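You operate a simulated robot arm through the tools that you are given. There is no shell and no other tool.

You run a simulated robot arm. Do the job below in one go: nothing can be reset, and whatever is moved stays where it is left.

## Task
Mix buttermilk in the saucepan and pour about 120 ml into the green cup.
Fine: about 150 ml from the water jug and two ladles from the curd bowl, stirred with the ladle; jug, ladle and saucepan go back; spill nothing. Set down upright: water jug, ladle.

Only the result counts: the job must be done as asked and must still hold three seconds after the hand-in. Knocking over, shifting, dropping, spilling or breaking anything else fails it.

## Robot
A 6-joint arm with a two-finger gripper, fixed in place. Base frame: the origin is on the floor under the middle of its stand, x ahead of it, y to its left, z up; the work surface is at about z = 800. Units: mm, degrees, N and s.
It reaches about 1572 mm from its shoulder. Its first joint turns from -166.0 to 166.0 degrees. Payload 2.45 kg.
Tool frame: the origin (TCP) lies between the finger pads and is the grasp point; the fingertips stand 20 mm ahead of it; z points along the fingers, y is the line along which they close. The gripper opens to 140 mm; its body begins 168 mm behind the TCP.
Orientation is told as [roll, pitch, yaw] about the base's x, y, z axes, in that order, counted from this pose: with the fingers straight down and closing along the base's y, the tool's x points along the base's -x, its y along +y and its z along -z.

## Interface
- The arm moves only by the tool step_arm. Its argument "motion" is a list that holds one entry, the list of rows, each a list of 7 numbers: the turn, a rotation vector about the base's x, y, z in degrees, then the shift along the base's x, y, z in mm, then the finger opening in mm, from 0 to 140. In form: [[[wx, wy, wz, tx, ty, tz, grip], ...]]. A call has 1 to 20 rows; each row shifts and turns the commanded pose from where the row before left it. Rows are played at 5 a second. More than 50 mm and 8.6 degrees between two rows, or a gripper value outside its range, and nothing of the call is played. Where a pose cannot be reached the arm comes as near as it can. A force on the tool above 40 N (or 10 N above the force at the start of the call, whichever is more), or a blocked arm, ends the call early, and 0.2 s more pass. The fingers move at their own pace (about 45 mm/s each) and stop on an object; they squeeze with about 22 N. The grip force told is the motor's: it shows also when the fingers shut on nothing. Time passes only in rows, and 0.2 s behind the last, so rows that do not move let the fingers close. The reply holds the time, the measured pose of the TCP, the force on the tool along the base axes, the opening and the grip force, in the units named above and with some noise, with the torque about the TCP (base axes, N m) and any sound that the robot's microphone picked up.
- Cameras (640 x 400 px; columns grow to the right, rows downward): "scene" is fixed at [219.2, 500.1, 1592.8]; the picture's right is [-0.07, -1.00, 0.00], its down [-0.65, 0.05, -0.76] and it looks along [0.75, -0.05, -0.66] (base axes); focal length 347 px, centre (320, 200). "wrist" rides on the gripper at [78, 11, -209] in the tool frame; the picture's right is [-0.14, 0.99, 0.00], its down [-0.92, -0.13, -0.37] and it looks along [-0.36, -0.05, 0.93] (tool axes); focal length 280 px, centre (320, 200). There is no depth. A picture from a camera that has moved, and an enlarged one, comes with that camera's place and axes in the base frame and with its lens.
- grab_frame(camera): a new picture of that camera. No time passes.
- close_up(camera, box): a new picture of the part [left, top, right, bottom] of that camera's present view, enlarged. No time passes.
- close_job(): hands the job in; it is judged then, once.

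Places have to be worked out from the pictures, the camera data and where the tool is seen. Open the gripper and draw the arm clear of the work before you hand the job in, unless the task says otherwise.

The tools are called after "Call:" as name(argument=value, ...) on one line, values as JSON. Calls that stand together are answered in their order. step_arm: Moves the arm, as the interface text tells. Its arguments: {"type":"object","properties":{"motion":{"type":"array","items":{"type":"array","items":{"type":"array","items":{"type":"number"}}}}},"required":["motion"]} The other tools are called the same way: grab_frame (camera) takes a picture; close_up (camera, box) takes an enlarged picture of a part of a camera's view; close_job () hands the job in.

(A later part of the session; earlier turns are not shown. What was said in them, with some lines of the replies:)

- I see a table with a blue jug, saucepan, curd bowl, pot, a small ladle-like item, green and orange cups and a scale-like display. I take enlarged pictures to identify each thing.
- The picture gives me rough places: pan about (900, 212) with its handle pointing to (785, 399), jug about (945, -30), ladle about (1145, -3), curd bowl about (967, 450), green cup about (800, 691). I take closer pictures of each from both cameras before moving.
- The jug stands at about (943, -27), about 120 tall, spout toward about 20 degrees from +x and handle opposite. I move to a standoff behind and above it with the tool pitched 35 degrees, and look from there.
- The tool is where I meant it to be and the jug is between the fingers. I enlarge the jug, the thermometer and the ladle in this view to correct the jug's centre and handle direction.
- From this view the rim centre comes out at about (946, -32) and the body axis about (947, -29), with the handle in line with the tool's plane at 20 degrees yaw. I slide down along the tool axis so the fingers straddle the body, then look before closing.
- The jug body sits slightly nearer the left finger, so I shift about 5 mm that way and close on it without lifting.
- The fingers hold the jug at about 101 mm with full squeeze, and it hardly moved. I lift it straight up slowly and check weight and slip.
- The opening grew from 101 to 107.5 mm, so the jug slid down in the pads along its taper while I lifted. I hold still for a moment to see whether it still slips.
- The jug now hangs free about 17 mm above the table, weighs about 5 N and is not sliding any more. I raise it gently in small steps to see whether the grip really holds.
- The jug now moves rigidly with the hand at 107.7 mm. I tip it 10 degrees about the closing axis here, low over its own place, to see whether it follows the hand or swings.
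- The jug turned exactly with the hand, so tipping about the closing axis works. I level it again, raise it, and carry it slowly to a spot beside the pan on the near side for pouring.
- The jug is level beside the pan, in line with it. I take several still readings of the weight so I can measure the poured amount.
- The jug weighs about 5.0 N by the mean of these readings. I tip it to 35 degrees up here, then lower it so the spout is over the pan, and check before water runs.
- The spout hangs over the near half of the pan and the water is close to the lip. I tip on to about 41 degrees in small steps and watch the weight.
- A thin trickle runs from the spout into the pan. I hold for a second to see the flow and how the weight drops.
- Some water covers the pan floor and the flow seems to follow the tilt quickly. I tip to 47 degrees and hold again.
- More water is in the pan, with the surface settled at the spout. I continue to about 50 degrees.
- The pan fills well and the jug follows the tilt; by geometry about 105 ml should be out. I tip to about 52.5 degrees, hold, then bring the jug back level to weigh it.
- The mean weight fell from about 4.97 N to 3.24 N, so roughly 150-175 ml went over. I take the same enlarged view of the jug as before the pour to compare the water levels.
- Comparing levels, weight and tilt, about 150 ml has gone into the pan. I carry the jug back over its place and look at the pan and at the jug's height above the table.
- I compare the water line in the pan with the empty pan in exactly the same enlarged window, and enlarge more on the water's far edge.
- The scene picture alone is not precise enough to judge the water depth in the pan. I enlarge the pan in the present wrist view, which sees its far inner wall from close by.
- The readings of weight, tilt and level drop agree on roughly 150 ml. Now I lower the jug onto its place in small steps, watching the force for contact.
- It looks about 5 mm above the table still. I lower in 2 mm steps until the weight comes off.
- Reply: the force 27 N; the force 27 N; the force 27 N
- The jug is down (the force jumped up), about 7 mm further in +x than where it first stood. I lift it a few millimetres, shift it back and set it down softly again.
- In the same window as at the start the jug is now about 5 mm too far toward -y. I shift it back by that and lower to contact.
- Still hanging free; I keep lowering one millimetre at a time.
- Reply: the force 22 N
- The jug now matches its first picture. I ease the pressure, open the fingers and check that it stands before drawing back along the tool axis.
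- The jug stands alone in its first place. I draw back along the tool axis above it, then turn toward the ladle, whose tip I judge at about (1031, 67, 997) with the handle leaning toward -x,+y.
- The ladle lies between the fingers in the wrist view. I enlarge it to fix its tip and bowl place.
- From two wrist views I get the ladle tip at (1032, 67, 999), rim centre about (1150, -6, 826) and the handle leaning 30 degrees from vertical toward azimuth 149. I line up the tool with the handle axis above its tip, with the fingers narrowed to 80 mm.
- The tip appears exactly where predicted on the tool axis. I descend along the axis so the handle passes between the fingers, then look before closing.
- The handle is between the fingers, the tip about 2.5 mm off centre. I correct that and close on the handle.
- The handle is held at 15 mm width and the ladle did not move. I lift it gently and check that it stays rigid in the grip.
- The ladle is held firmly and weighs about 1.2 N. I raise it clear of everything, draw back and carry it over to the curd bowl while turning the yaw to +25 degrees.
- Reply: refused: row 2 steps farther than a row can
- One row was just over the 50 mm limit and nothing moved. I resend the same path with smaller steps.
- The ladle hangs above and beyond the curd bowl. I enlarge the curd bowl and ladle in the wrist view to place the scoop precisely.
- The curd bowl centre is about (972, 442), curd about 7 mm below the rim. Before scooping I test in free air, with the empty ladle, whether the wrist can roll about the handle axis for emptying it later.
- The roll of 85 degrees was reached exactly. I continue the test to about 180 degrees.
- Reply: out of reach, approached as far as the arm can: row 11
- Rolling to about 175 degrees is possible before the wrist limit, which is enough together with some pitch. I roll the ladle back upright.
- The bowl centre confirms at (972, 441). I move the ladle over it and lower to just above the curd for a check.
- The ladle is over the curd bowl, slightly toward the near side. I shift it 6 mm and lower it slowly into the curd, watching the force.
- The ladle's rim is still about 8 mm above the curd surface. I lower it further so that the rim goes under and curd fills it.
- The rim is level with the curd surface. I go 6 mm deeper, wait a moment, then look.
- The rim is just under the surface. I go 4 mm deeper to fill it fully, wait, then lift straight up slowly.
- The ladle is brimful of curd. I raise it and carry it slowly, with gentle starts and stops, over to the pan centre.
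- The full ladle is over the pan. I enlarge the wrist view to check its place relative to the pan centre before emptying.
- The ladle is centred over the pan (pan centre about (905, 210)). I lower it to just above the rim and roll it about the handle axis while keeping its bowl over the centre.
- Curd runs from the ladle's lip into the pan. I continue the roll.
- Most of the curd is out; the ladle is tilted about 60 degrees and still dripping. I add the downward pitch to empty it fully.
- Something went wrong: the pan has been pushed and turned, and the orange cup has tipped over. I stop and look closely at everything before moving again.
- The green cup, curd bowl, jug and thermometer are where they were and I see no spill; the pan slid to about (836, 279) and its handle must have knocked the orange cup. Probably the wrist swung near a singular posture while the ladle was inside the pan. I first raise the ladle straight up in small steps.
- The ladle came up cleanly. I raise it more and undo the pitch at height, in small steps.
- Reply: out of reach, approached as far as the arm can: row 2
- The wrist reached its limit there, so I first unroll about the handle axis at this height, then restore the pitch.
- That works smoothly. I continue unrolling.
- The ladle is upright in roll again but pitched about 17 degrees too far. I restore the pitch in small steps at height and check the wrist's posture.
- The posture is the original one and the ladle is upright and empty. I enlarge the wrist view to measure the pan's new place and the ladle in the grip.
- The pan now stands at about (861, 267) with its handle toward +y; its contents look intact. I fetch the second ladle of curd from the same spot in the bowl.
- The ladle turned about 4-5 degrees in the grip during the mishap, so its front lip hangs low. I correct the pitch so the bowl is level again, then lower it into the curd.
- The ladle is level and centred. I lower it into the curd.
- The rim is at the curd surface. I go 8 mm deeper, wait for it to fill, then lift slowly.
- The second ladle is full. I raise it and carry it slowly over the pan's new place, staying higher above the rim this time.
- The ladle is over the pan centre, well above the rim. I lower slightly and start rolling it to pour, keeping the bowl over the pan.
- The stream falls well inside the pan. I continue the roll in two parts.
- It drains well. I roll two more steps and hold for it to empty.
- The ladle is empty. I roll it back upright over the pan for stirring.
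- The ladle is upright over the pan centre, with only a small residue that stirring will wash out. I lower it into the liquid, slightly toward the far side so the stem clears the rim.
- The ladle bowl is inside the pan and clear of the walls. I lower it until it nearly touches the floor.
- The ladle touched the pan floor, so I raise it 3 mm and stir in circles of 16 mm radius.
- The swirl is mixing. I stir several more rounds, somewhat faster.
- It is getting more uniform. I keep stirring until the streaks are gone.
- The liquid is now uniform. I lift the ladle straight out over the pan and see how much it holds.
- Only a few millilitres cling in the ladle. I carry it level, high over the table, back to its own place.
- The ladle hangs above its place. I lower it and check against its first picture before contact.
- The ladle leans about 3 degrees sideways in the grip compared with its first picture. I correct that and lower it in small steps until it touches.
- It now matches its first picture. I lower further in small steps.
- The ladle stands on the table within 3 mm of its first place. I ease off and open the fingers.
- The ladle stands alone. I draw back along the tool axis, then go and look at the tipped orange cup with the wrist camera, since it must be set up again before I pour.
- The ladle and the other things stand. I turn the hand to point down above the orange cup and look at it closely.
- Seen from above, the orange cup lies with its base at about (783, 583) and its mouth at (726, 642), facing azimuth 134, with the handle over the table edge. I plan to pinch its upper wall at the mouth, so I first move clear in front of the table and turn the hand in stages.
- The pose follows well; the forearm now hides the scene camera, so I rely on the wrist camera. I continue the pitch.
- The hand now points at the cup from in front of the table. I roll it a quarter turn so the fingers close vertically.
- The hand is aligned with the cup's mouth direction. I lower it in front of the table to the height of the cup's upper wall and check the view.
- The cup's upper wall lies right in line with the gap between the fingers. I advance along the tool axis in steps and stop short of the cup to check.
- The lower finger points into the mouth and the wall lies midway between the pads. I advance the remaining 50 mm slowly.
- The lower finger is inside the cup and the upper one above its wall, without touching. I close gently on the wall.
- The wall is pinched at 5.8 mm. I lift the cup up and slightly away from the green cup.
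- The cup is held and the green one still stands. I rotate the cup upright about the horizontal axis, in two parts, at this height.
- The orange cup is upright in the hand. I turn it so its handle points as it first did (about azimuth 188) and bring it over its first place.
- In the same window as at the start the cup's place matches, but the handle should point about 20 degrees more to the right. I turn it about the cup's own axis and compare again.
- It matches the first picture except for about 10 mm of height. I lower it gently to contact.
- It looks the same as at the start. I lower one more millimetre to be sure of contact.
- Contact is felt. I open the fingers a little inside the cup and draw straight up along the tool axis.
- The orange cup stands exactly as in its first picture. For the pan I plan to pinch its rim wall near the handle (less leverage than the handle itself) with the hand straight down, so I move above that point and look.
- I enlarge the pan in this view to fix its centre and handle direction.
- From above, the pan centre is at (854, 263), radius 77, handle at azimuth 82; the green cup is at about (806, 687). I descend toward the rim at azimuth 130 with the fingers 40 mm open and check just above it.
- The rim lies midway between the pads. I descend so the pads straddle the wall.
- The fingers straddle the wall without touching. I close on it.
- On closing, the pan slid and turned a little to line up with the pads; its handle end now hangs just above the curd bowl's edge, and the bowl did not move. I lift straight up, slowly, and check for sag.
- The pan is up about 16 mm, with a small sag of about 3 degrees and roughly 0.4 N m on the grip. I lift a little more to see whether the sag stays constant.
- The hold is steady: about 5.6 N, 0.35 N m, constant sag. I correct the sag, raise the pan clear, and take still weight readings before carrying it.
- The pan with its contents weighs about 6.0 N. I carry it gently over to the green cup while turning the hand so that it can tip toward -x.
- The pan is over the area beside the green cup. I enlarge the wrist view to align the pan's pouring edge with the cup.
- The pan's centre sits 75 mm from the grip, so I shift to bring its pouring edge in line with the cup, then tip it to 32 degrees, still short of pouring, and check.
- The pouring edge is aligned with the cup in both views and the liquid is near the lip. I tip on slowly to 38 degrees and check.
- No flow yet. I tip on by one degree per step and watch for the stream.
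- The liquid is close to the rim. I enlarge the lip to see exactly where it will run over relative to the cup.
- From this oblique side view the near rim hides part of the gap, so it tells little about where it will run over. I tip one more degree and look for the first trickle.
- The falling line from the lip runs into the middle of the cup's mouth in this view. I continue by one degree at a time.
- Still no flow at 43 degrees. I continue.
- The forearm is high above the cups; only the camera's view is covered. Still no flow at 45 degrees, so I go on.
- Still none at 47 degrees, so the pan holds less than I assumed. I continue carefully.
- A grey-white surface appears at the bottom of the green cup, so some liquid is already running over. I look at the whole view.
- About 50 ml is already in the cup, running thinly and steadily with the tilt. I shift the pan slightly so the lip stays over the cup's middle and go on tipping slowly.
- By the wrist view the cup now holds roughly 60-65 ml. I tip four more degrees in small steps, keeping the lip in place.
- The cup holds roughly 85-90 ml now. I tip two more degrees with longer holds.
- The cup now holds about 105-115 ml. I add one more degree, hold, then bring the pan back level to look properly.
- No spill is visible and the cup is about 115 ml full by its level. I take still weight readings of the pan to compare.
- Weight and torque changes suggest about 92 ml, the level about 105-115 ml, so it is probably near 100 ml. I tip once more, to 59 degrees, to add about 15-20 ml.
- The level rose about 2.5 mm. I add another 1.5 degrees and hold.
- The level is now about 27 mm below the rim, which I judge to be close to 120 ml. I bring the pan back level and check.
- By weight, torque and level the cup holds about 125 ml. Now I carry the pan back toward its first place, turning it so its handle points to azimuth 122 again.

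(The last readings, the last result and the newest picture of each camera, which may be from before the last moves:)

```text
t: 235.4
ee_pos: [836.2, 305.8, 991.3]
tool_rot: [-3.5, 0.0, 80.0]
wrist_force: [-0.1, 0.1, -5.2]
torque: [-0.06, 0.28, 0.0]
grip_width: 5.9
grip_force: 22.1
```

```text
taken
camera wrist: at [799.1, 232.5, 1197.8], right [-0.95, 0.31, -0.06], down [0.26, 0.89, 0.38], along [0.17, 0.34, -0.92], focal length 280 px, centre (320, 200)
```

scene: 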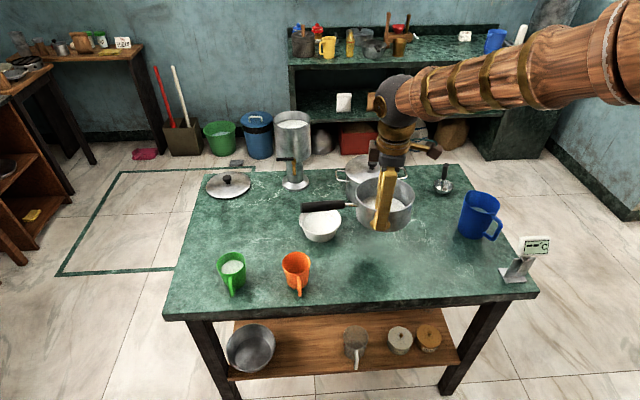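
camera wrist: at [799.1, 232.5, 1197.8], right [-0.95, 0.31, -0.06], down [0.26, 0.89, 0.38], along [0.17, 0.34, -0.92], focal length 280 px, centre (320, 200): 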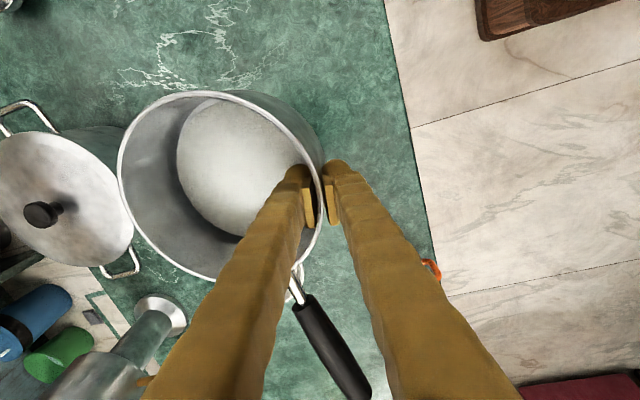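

I finish the turn and the move, then lower partway and compare with the pan's first picture.

Call:
step_arm(motion=[[[0, 0, 2, -1, -8, 0, 0], [0, 0, 3.5, -2, -18, 0, 0], [0, 0, 3.5, -2, -20, 0, 0], [0, 0, 3.5, -2, -20, 0, 0], [0, 0, 2.5, -2, -18, 0, 0], [0, 0, 1, -1, -8, -10, 0], [0, 0, 0, 0, 0, -20, 0], [0, 0, 0, 0, 0, -25, 0], [0, 0, 0, 0, 0, -25, 0], [0, 0, 0, 0, 0, -20, 0], [0, 0, 0, 0, 0, -10, 0], [0, 0, 0, 0, 0, 0, 0]]])

Call:
close_up(camera="scene", box=[330, 200, 440, 275])

Call:
grab_frame(camera="wrist")

```text
t: 238.0
ee_pos: [826.1, 215.6, 879.9]
tool_rot: [-3.6, 0.1, 96.0]
wrist_force: [-0.6, 0.2, -4.6]
torque: [-0.2, 0.23, 0.02]
grip_width: 6.2
grip_force: 21.9
```

```text
5.33 times, centred on (385, 238) of scene
camera zoom: at [219.2, 500.1, 1592.8], right [-0.07, -1.0, 0.0], down [-0.65, 0.05, -0.76], along [0.75, -0.05, -0.66], focal length 1853 px, centre (-27, 0)
```

zoom: 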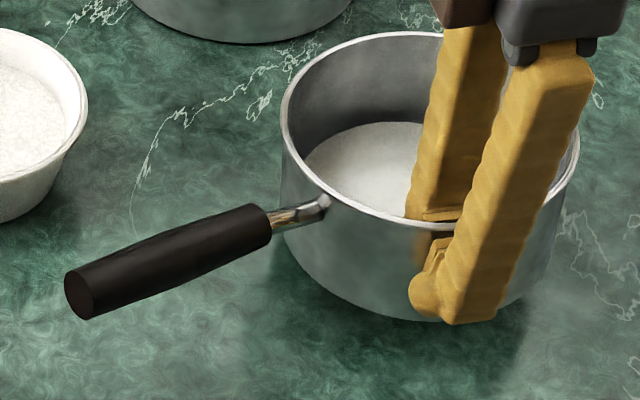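

```text
taken
camera wrist: at [811.2, 134.5, 1087.4], right [-1.0, 0.03, -0.06], down [0.01, 0.93, 0.38], along [0.07, 0.37, -0.92], focal length 280 px, centre (320, 200)
```

wrist: 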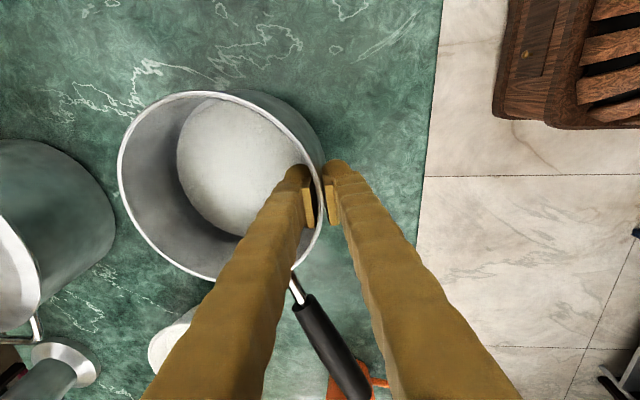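

Compared with the first picture the handle should point about 7 degrees further round and the pan some 10-16 mm further out. I correct this while lowering to just above the table and compare again.

Call:
step_arm(motion=[[[0, 0, 2.5, 3, -3.3, 0, 0], [0, 0, 2.5, 3, -3, -4, 0], [0, 0, 2, 4, -3, -6, 0], [0, 0, 0, 0, 0, -8, 0], [0, 0, 0, 0, 0, -5, 0], [0, 0, 0, 0, 0, 0, 0]]])

Call:
close_up(camera="scene", box=[330, 200, 440, 275])

```text
t: 239.4
ee_pos: [836.2, 205.9, 857.9]
tool_rot: [-3.5, 0.1, 103.0]
wrist_force: [-0.6, 0.0, -5.5]
torque: [-0.2, 0.2, -0.02]
grip_width: 6.0
grip_force: 22.1
```

```text
5.33 times, centred on (385, 238) of scene
camera zoom: at [219.2, 500.1, 1592.8], right [-0.07, -1.0, 0.0], down [-0.65, 0.05, -0.76], along [0.75, -0.05, -0.66], focal length 1853 px, centre (-27, 0)
```

zoom: 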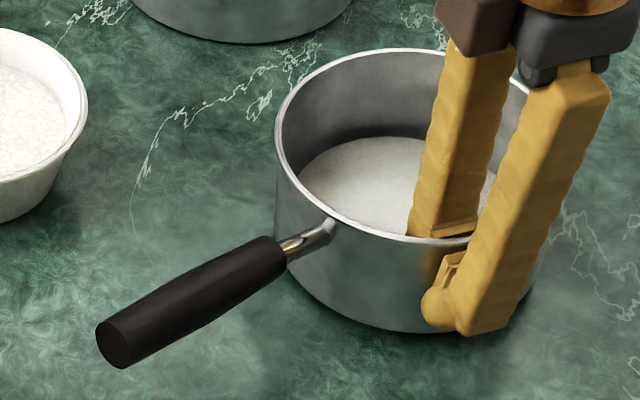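

Very close now: I shift 7 mm out, turn back one degree, and lower to contact.

Call:
step_arm(motion=[[[0, 0, -1, 3.5, 0.6, -2, 0], [0, 0, 0, 3.5, 0.6, -3, 0], [0, 0, 0, 0, 0, -2, 0], [0, 0, 0, 0, 0, 0, 0]]])

Call:
step_arm(motion=[[[0, 0, 0, 0, 0, -2, 0], [0, 0, 0, 0, 0, 0, 0]]])

Call:
close_up(camera="scene", box=[330, 200, 440, 275])

```text
t: 240.4
ee_pos: [842.0, 205.8, 849.8]
tool_rot: [-3.5, 0.0, 102.0]
wrist_force: [-2.9, -2.0, 4.4]
torque: [0.26, 0.13, 0.16]
grip_width: 5.9
grip_force: 22.1
```

```text
t: 241.0
ee_pos: [843.9, 205.7, 848.8]
tool_rot: [-3.6, 0.1, 102.0]
wrist_force: [-3.2, -6.0, 15.7]
torque: [0.31, 0.11, 0.06]
grip_width: 6.2
grip_force: 21.7
```

```text
5.33 times, centred on (385, 238) of scene
camera zoom: at [219.2, 500.1, 1592.8], right [-0.07, -1.0, 0.0], down [-0.65, 0.05, -0.76], along [0.75, -0.05, -0.66], focal length 1853 px, centre (-27, 0)
```

zoom: 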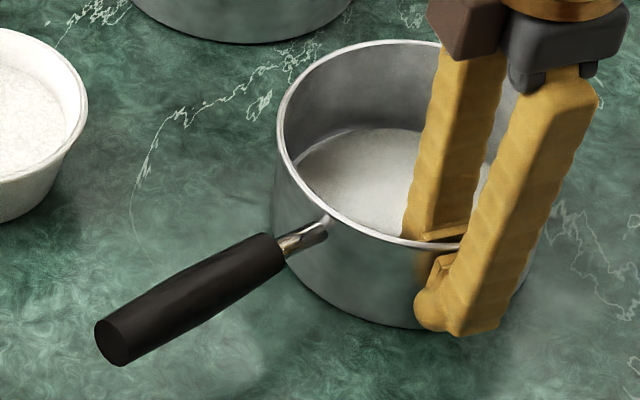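

The pan touches with its near edge while its far side is still a few degrees up, from my sag correction. I level the hand again so the pan lies flat.

Call:
step_arm(motion=[[[-0.24, 1.14, 0, 0, 0, 0, 0], [-0.24, 1.14, 0, 0, 0, 0, 0], [-0.24, 1.14, 0, 0, 0, 0, 0], [0, 0, 0, 0, 0, 0, 0]]])

Call:
close_up(camera="scene", box=[330, 200, 440, 275])

Call:
grab_frame(camera="wrist")

```text
t: 242.0
ee_pos: [842.6, 205.2, 848.7]
tool_rot: [0.0, 0.0, 102.0]
wrist_force: [2.3, 2.2, 2.6]
torque: [0.21, -0.01, -0.06]
grip_width: 6.0
grip_force: 21.9
```

```text
5.33 times, centred on (385, 238) of scene
camera zoom: at [219.2, 500.1, 1592.8], right [-0.07, -1.0, 0.0], down [-0.65, 0.05, -0.76], along [0.75, -0.05, -0.66], focal length 1853 px, centre (-27, 0)
```

zoom: 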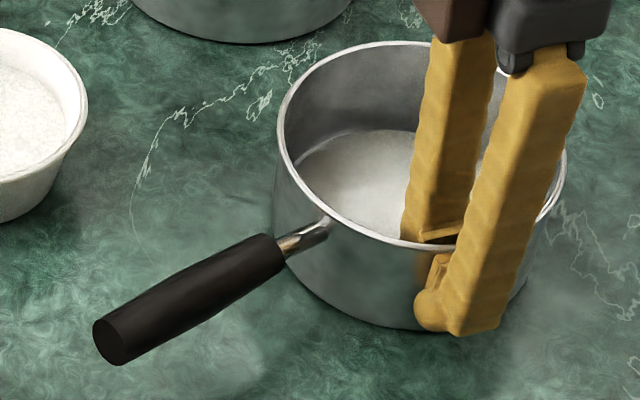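

```text
taken
camera wrist: at [848.9, 126.6, 1056.5], right [-1.0, -0.07, 0.0], down [-0.07, 0.93, 0.37], along [-0.03, 0.37, -0.93], focal length 280 px, centre (320, 200)
```

wrist: 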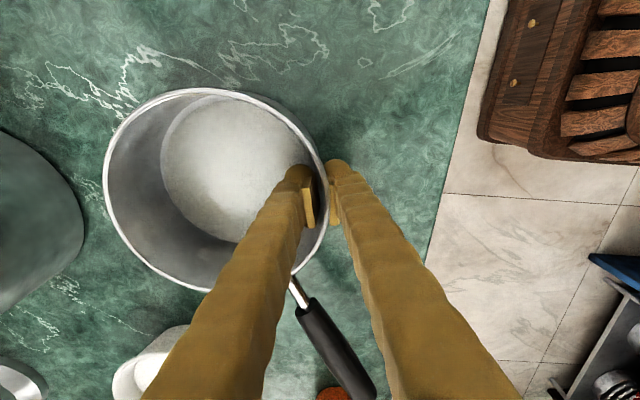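

The pan body sits about 12 mm too far out compared with its first picture. I ease it up slightly, shift it back with a small turn, and set it down again.

Call:
step_arm(motion=[[[0, 0, 0, 0, 0, 3, 0], [0, 0, -0.9, -4, 1.2, 1, 0], [0, 0, -0.9, -4, 1.2, 0, 0], [0, 0, -0.8, -4.1, 1.1, 0, 0], [0, 0, 0, 0, 0, -3, 0], [0, 0, 0, 0, 0, -2, 0], [0, 0, 0, 0, 0, 0, 0]]])

Call:
close_up(camera="scene", box=[330, 200, 440, 275])

```text
t: 243.6
ee_pos: [830.0, 208.6, 848.1]
tool_rot: [-0.2, 0.1, 99.3]
wrist_force: [-3.3, -6.0, 15.6]
torque: [0.36, 0.09, 0.1]
grip_width: 6.0
grip_force: 22.6
```

```text
5.33 times, centred on (385, 238) of scene
camera zoom: at [219.2, 500.1, 1592.8], right [-0.07, -1.0, 0.0], down [-0.65, 0.05, -0.76], along [0.75, -0.05, -0.66], focal length 1853 px, centre (-27, 0)
```

zoom: 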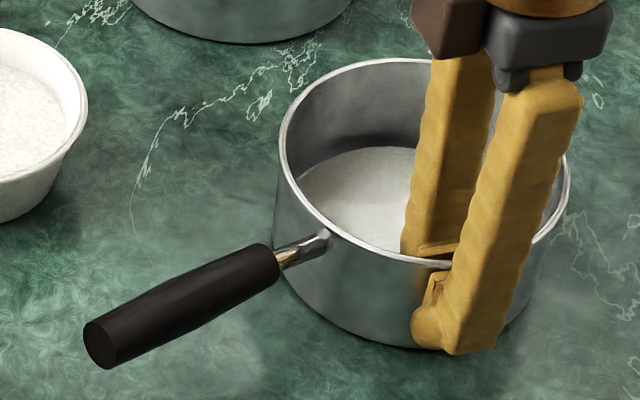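

The pan now matches its first picture within a few millimetres. I ease the pressure, open the fingers slightly and rise straight up off the wall.

Call:
step_arm(motion=[[[0, 0, 0, 0, 0, 1, 0], [0, 0, 0, 0, 0, 0, 10], [0, 0, 0, 0, 0, 0, 20], [0, 0, 0, 0, 0, 0, 36], [0, 0, 0, 0, 0, 0, 36], [0, 0, 0, 0, 0, 0, 36]]])

Call:
close_up(camera="scene", box=[330, 200, 440, 275])

Call:
grab_frame(camera="wrist")

```text
t: 245.0
ee_pos: [830.1, 209.6, 847.0]
tool_rot: [0.0, 0.0, 99.4]
wrist_force: [0.2, 0.2, 0.1]
torque: [0.0, -0.01, 0.04]
grip_width: 36.0
grip_force: 0.1
```

```text
5.33 times, centred on (385, 238) of scene
camera zoom: at [219.2, 500.1, 1592.8], right [-0.07, -1.0, 0.0], down [-0.65, 0.05, -0.76], along [0.75, -0.05, -0.66], focal length 1853 px, centre (-27, 0)
```

zoom: 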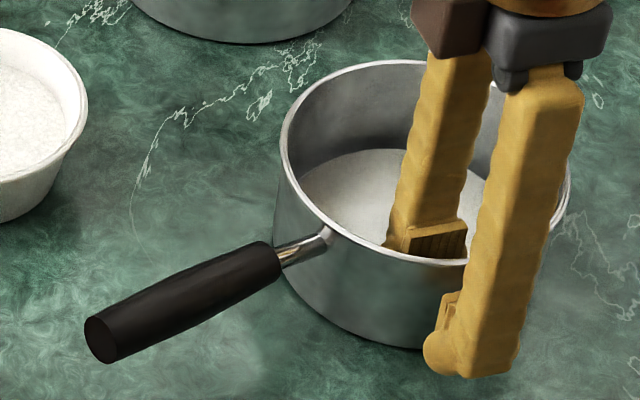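

```text
taken
camera wrist: at [833.5, 130.4, 1056.5], right [-1.0, -0.03, 0.0], down [-0.02, 0.93, 0.37], along [-0.01, 0.37, -0.93], focal length 280 px, centre (320, 200)
```

wrist: 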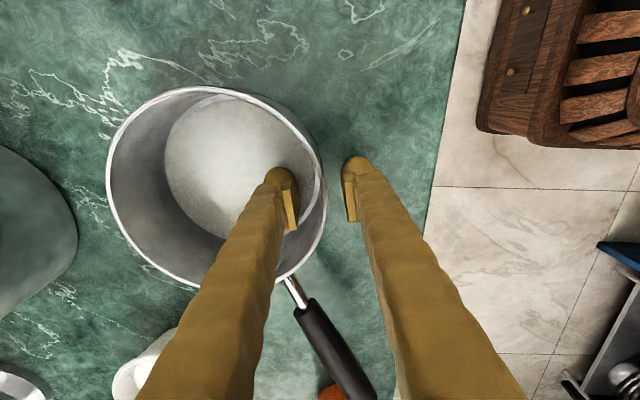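

The pan stands flat in its place and the fingers are free of the wall. I rise straight up and withdraw.

Call:
step_arm(motion=[[[0, 0, 0, 0, 0, 15, 36], [0, 0, 0, 0, 0, 25, 36], [0, 0, 0, 0, 0, 35, 36], [0, 0, 0, 0, 0, 40, 36], [0, 0, 0, 0, 0, 45, 36], [0, 0, 0, 0, 0, 45, 60], [0, 0, -8, 0, 0, 45, 100], [0, 0, -8, -10, 0, 45, 140], [0, 0, -8, -20, 0, 45, 140], [0, 0, -8, -20, 0, 20, 140], [0, 0, -8, -20, -10, 0, 140], [0, 0, -8, -20, -10, 0, 140], [0, 0, -8, -20, -10, 0, 140], [0, 0, -8, -20, -10, 0, 140], [0, 0, -8, 0, -10, 0, 140], [0, 0, -8, 0, -10, 0, 140], [0, 0, -8, 0, -10, 0, 140], [0, 0, -8, 0, 0, 0, 140], [0, 0, -3.3, 0, 0, 0, 140], [0, 0, 0, 0, 0, 0, 140]]])

Call:
grab_frame(camera="scene")

Call:
grab_frame(camera="wrist")

Call:
close_up(camera="scene", box=[330, 150, 560, 310])

Call:
close_up(camera="scene", box=[160, 150, 360, 310])

Call:
close_up(camera="scene", box=[330, 200, 440, 275])

```text
t: 249.2
ee_pos: [701.3, 138.8, 1206.6]
tool_rot: [-0.1, -0.1, 0.0]
wrist_force: [0.1, 0.6, 0.1]
torque: [0.03, -0.01, 0.01]
grip_width: 140.1
grip_force: 0.0
```

```text
taken
```

scene: 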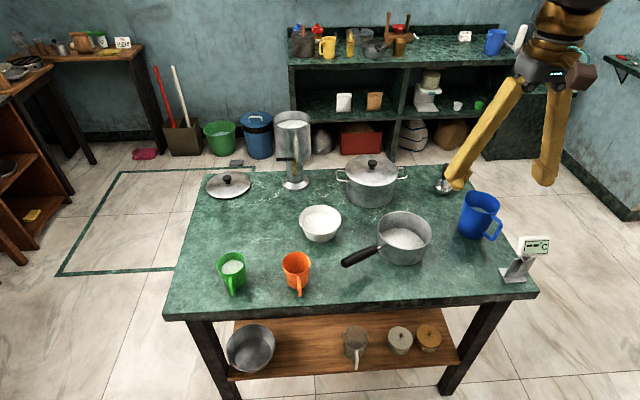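

```text
taken
camera wrist: at [623.6, 150.2, 1416.5], right [0.14, 0.99, 0.0], down [0.92, -0.13, 0.37], along [0.37, -0.05, -0.93], focal length 280 px, centre (320, 200)
```

wrist: 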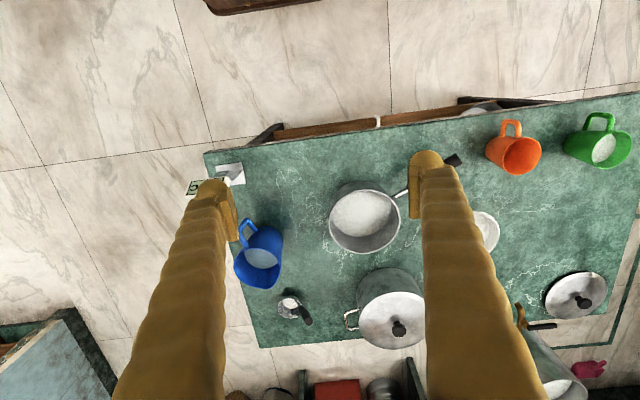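

```text
2.50 times, centred on (445, 230) of scene
camera zoom: at [219.2, 500.1, 1592.8], right [-0.07, -1.0, 0.0], down [-0.65, 0.05, -0.76], along [0.75, -0.05, -0.66], focal length 869 px, centre (8, 125)
```

zoom: 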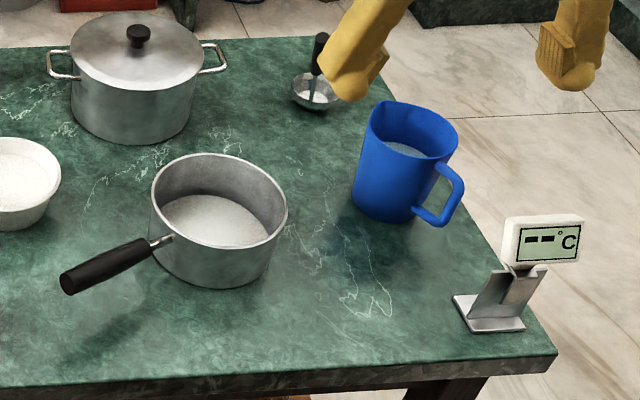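

```text
2.50 times, centred on (260, 230) of scene
camera zoom: at [219.2, 500.1, 1592.8], right [-0.07, -1.0, 0.0], down [-0.65, 0.05, -0.76], along [0.75, -0.05, -0.66], focal length 869 px, centre (470, 125)
```

zoom: 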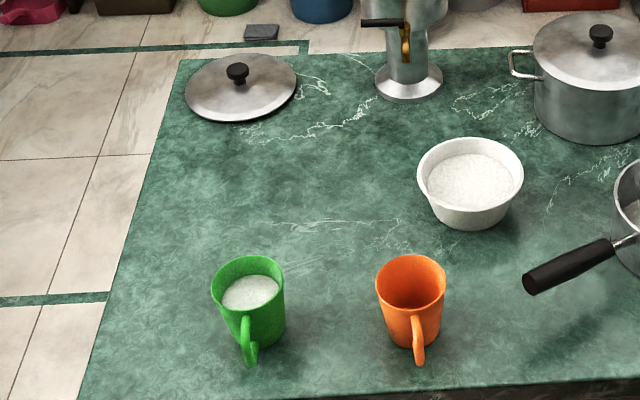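

```text
5.33 times, centred on (385, 238) of scene
camera zoom: at [219.2, 500.1, 1592.8], right [-0.07, -1.0, 0.0], down [-0.65, 0.05, -0.76], along [0.75, -0.05, -0.66], focal length 1853 px, centre (-27, 0)
```

zoom: 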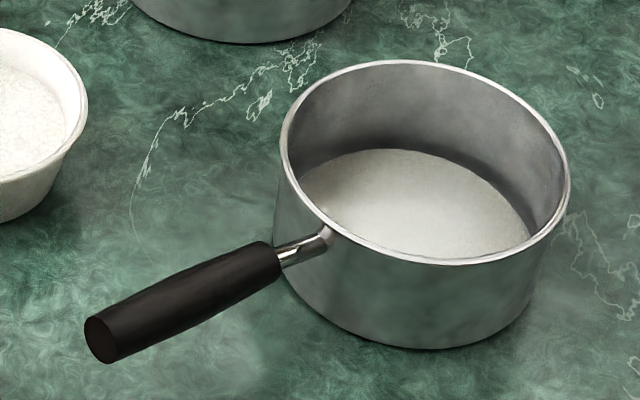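

All is in place: jug, ladle and pan stand where they first stood, the orange cup is upright in its own place, the green cup holds about 120-125 ml, and I see nothing spilled. The gripper is open and clear, so I hand the job in.

Call:
close_job()

```text
The job is handed in.
```

The buttermilk is mixed in the saucepan, about 120–125 ml is in the green cup, and I've handed the job in. One thing went wrong on the way: I knocked over the orange cup. I have no verdict yet.

**Mishap:** While I was emptying the first ladle of curd, the pan got pushed about 70 mm and turned. The orange cup tipped over. I think the wrist swung while the ladle was still inside the pan. I saw no spill. The cup was empty, and I set it upright again to match its first picture. If the check counts the knock itself and not just the end state, it could fail the job.

| Item | Result |
|---|---|
| Water from the jug | About 140–150 ml; my estimates ranged from about 125 to 175 ml |
| Curd | Two ladles, the second slightly under full; about 4 ml was left in the ladle |
| Stirring | Stirred with the ladle until no streaks were left |
| Green cup | About 125 ml by weight, torque and fill level, give or take about 10 ml |
| Jug and ladle | Upright, within about 3 mm of where they started |
| Saucepan | Flat, within about 4 mm of its first place |

I saw nothing spilled on the table, and the curd bowl, pot, lid and thermometer did not move. The gripper is open and clear of the work.
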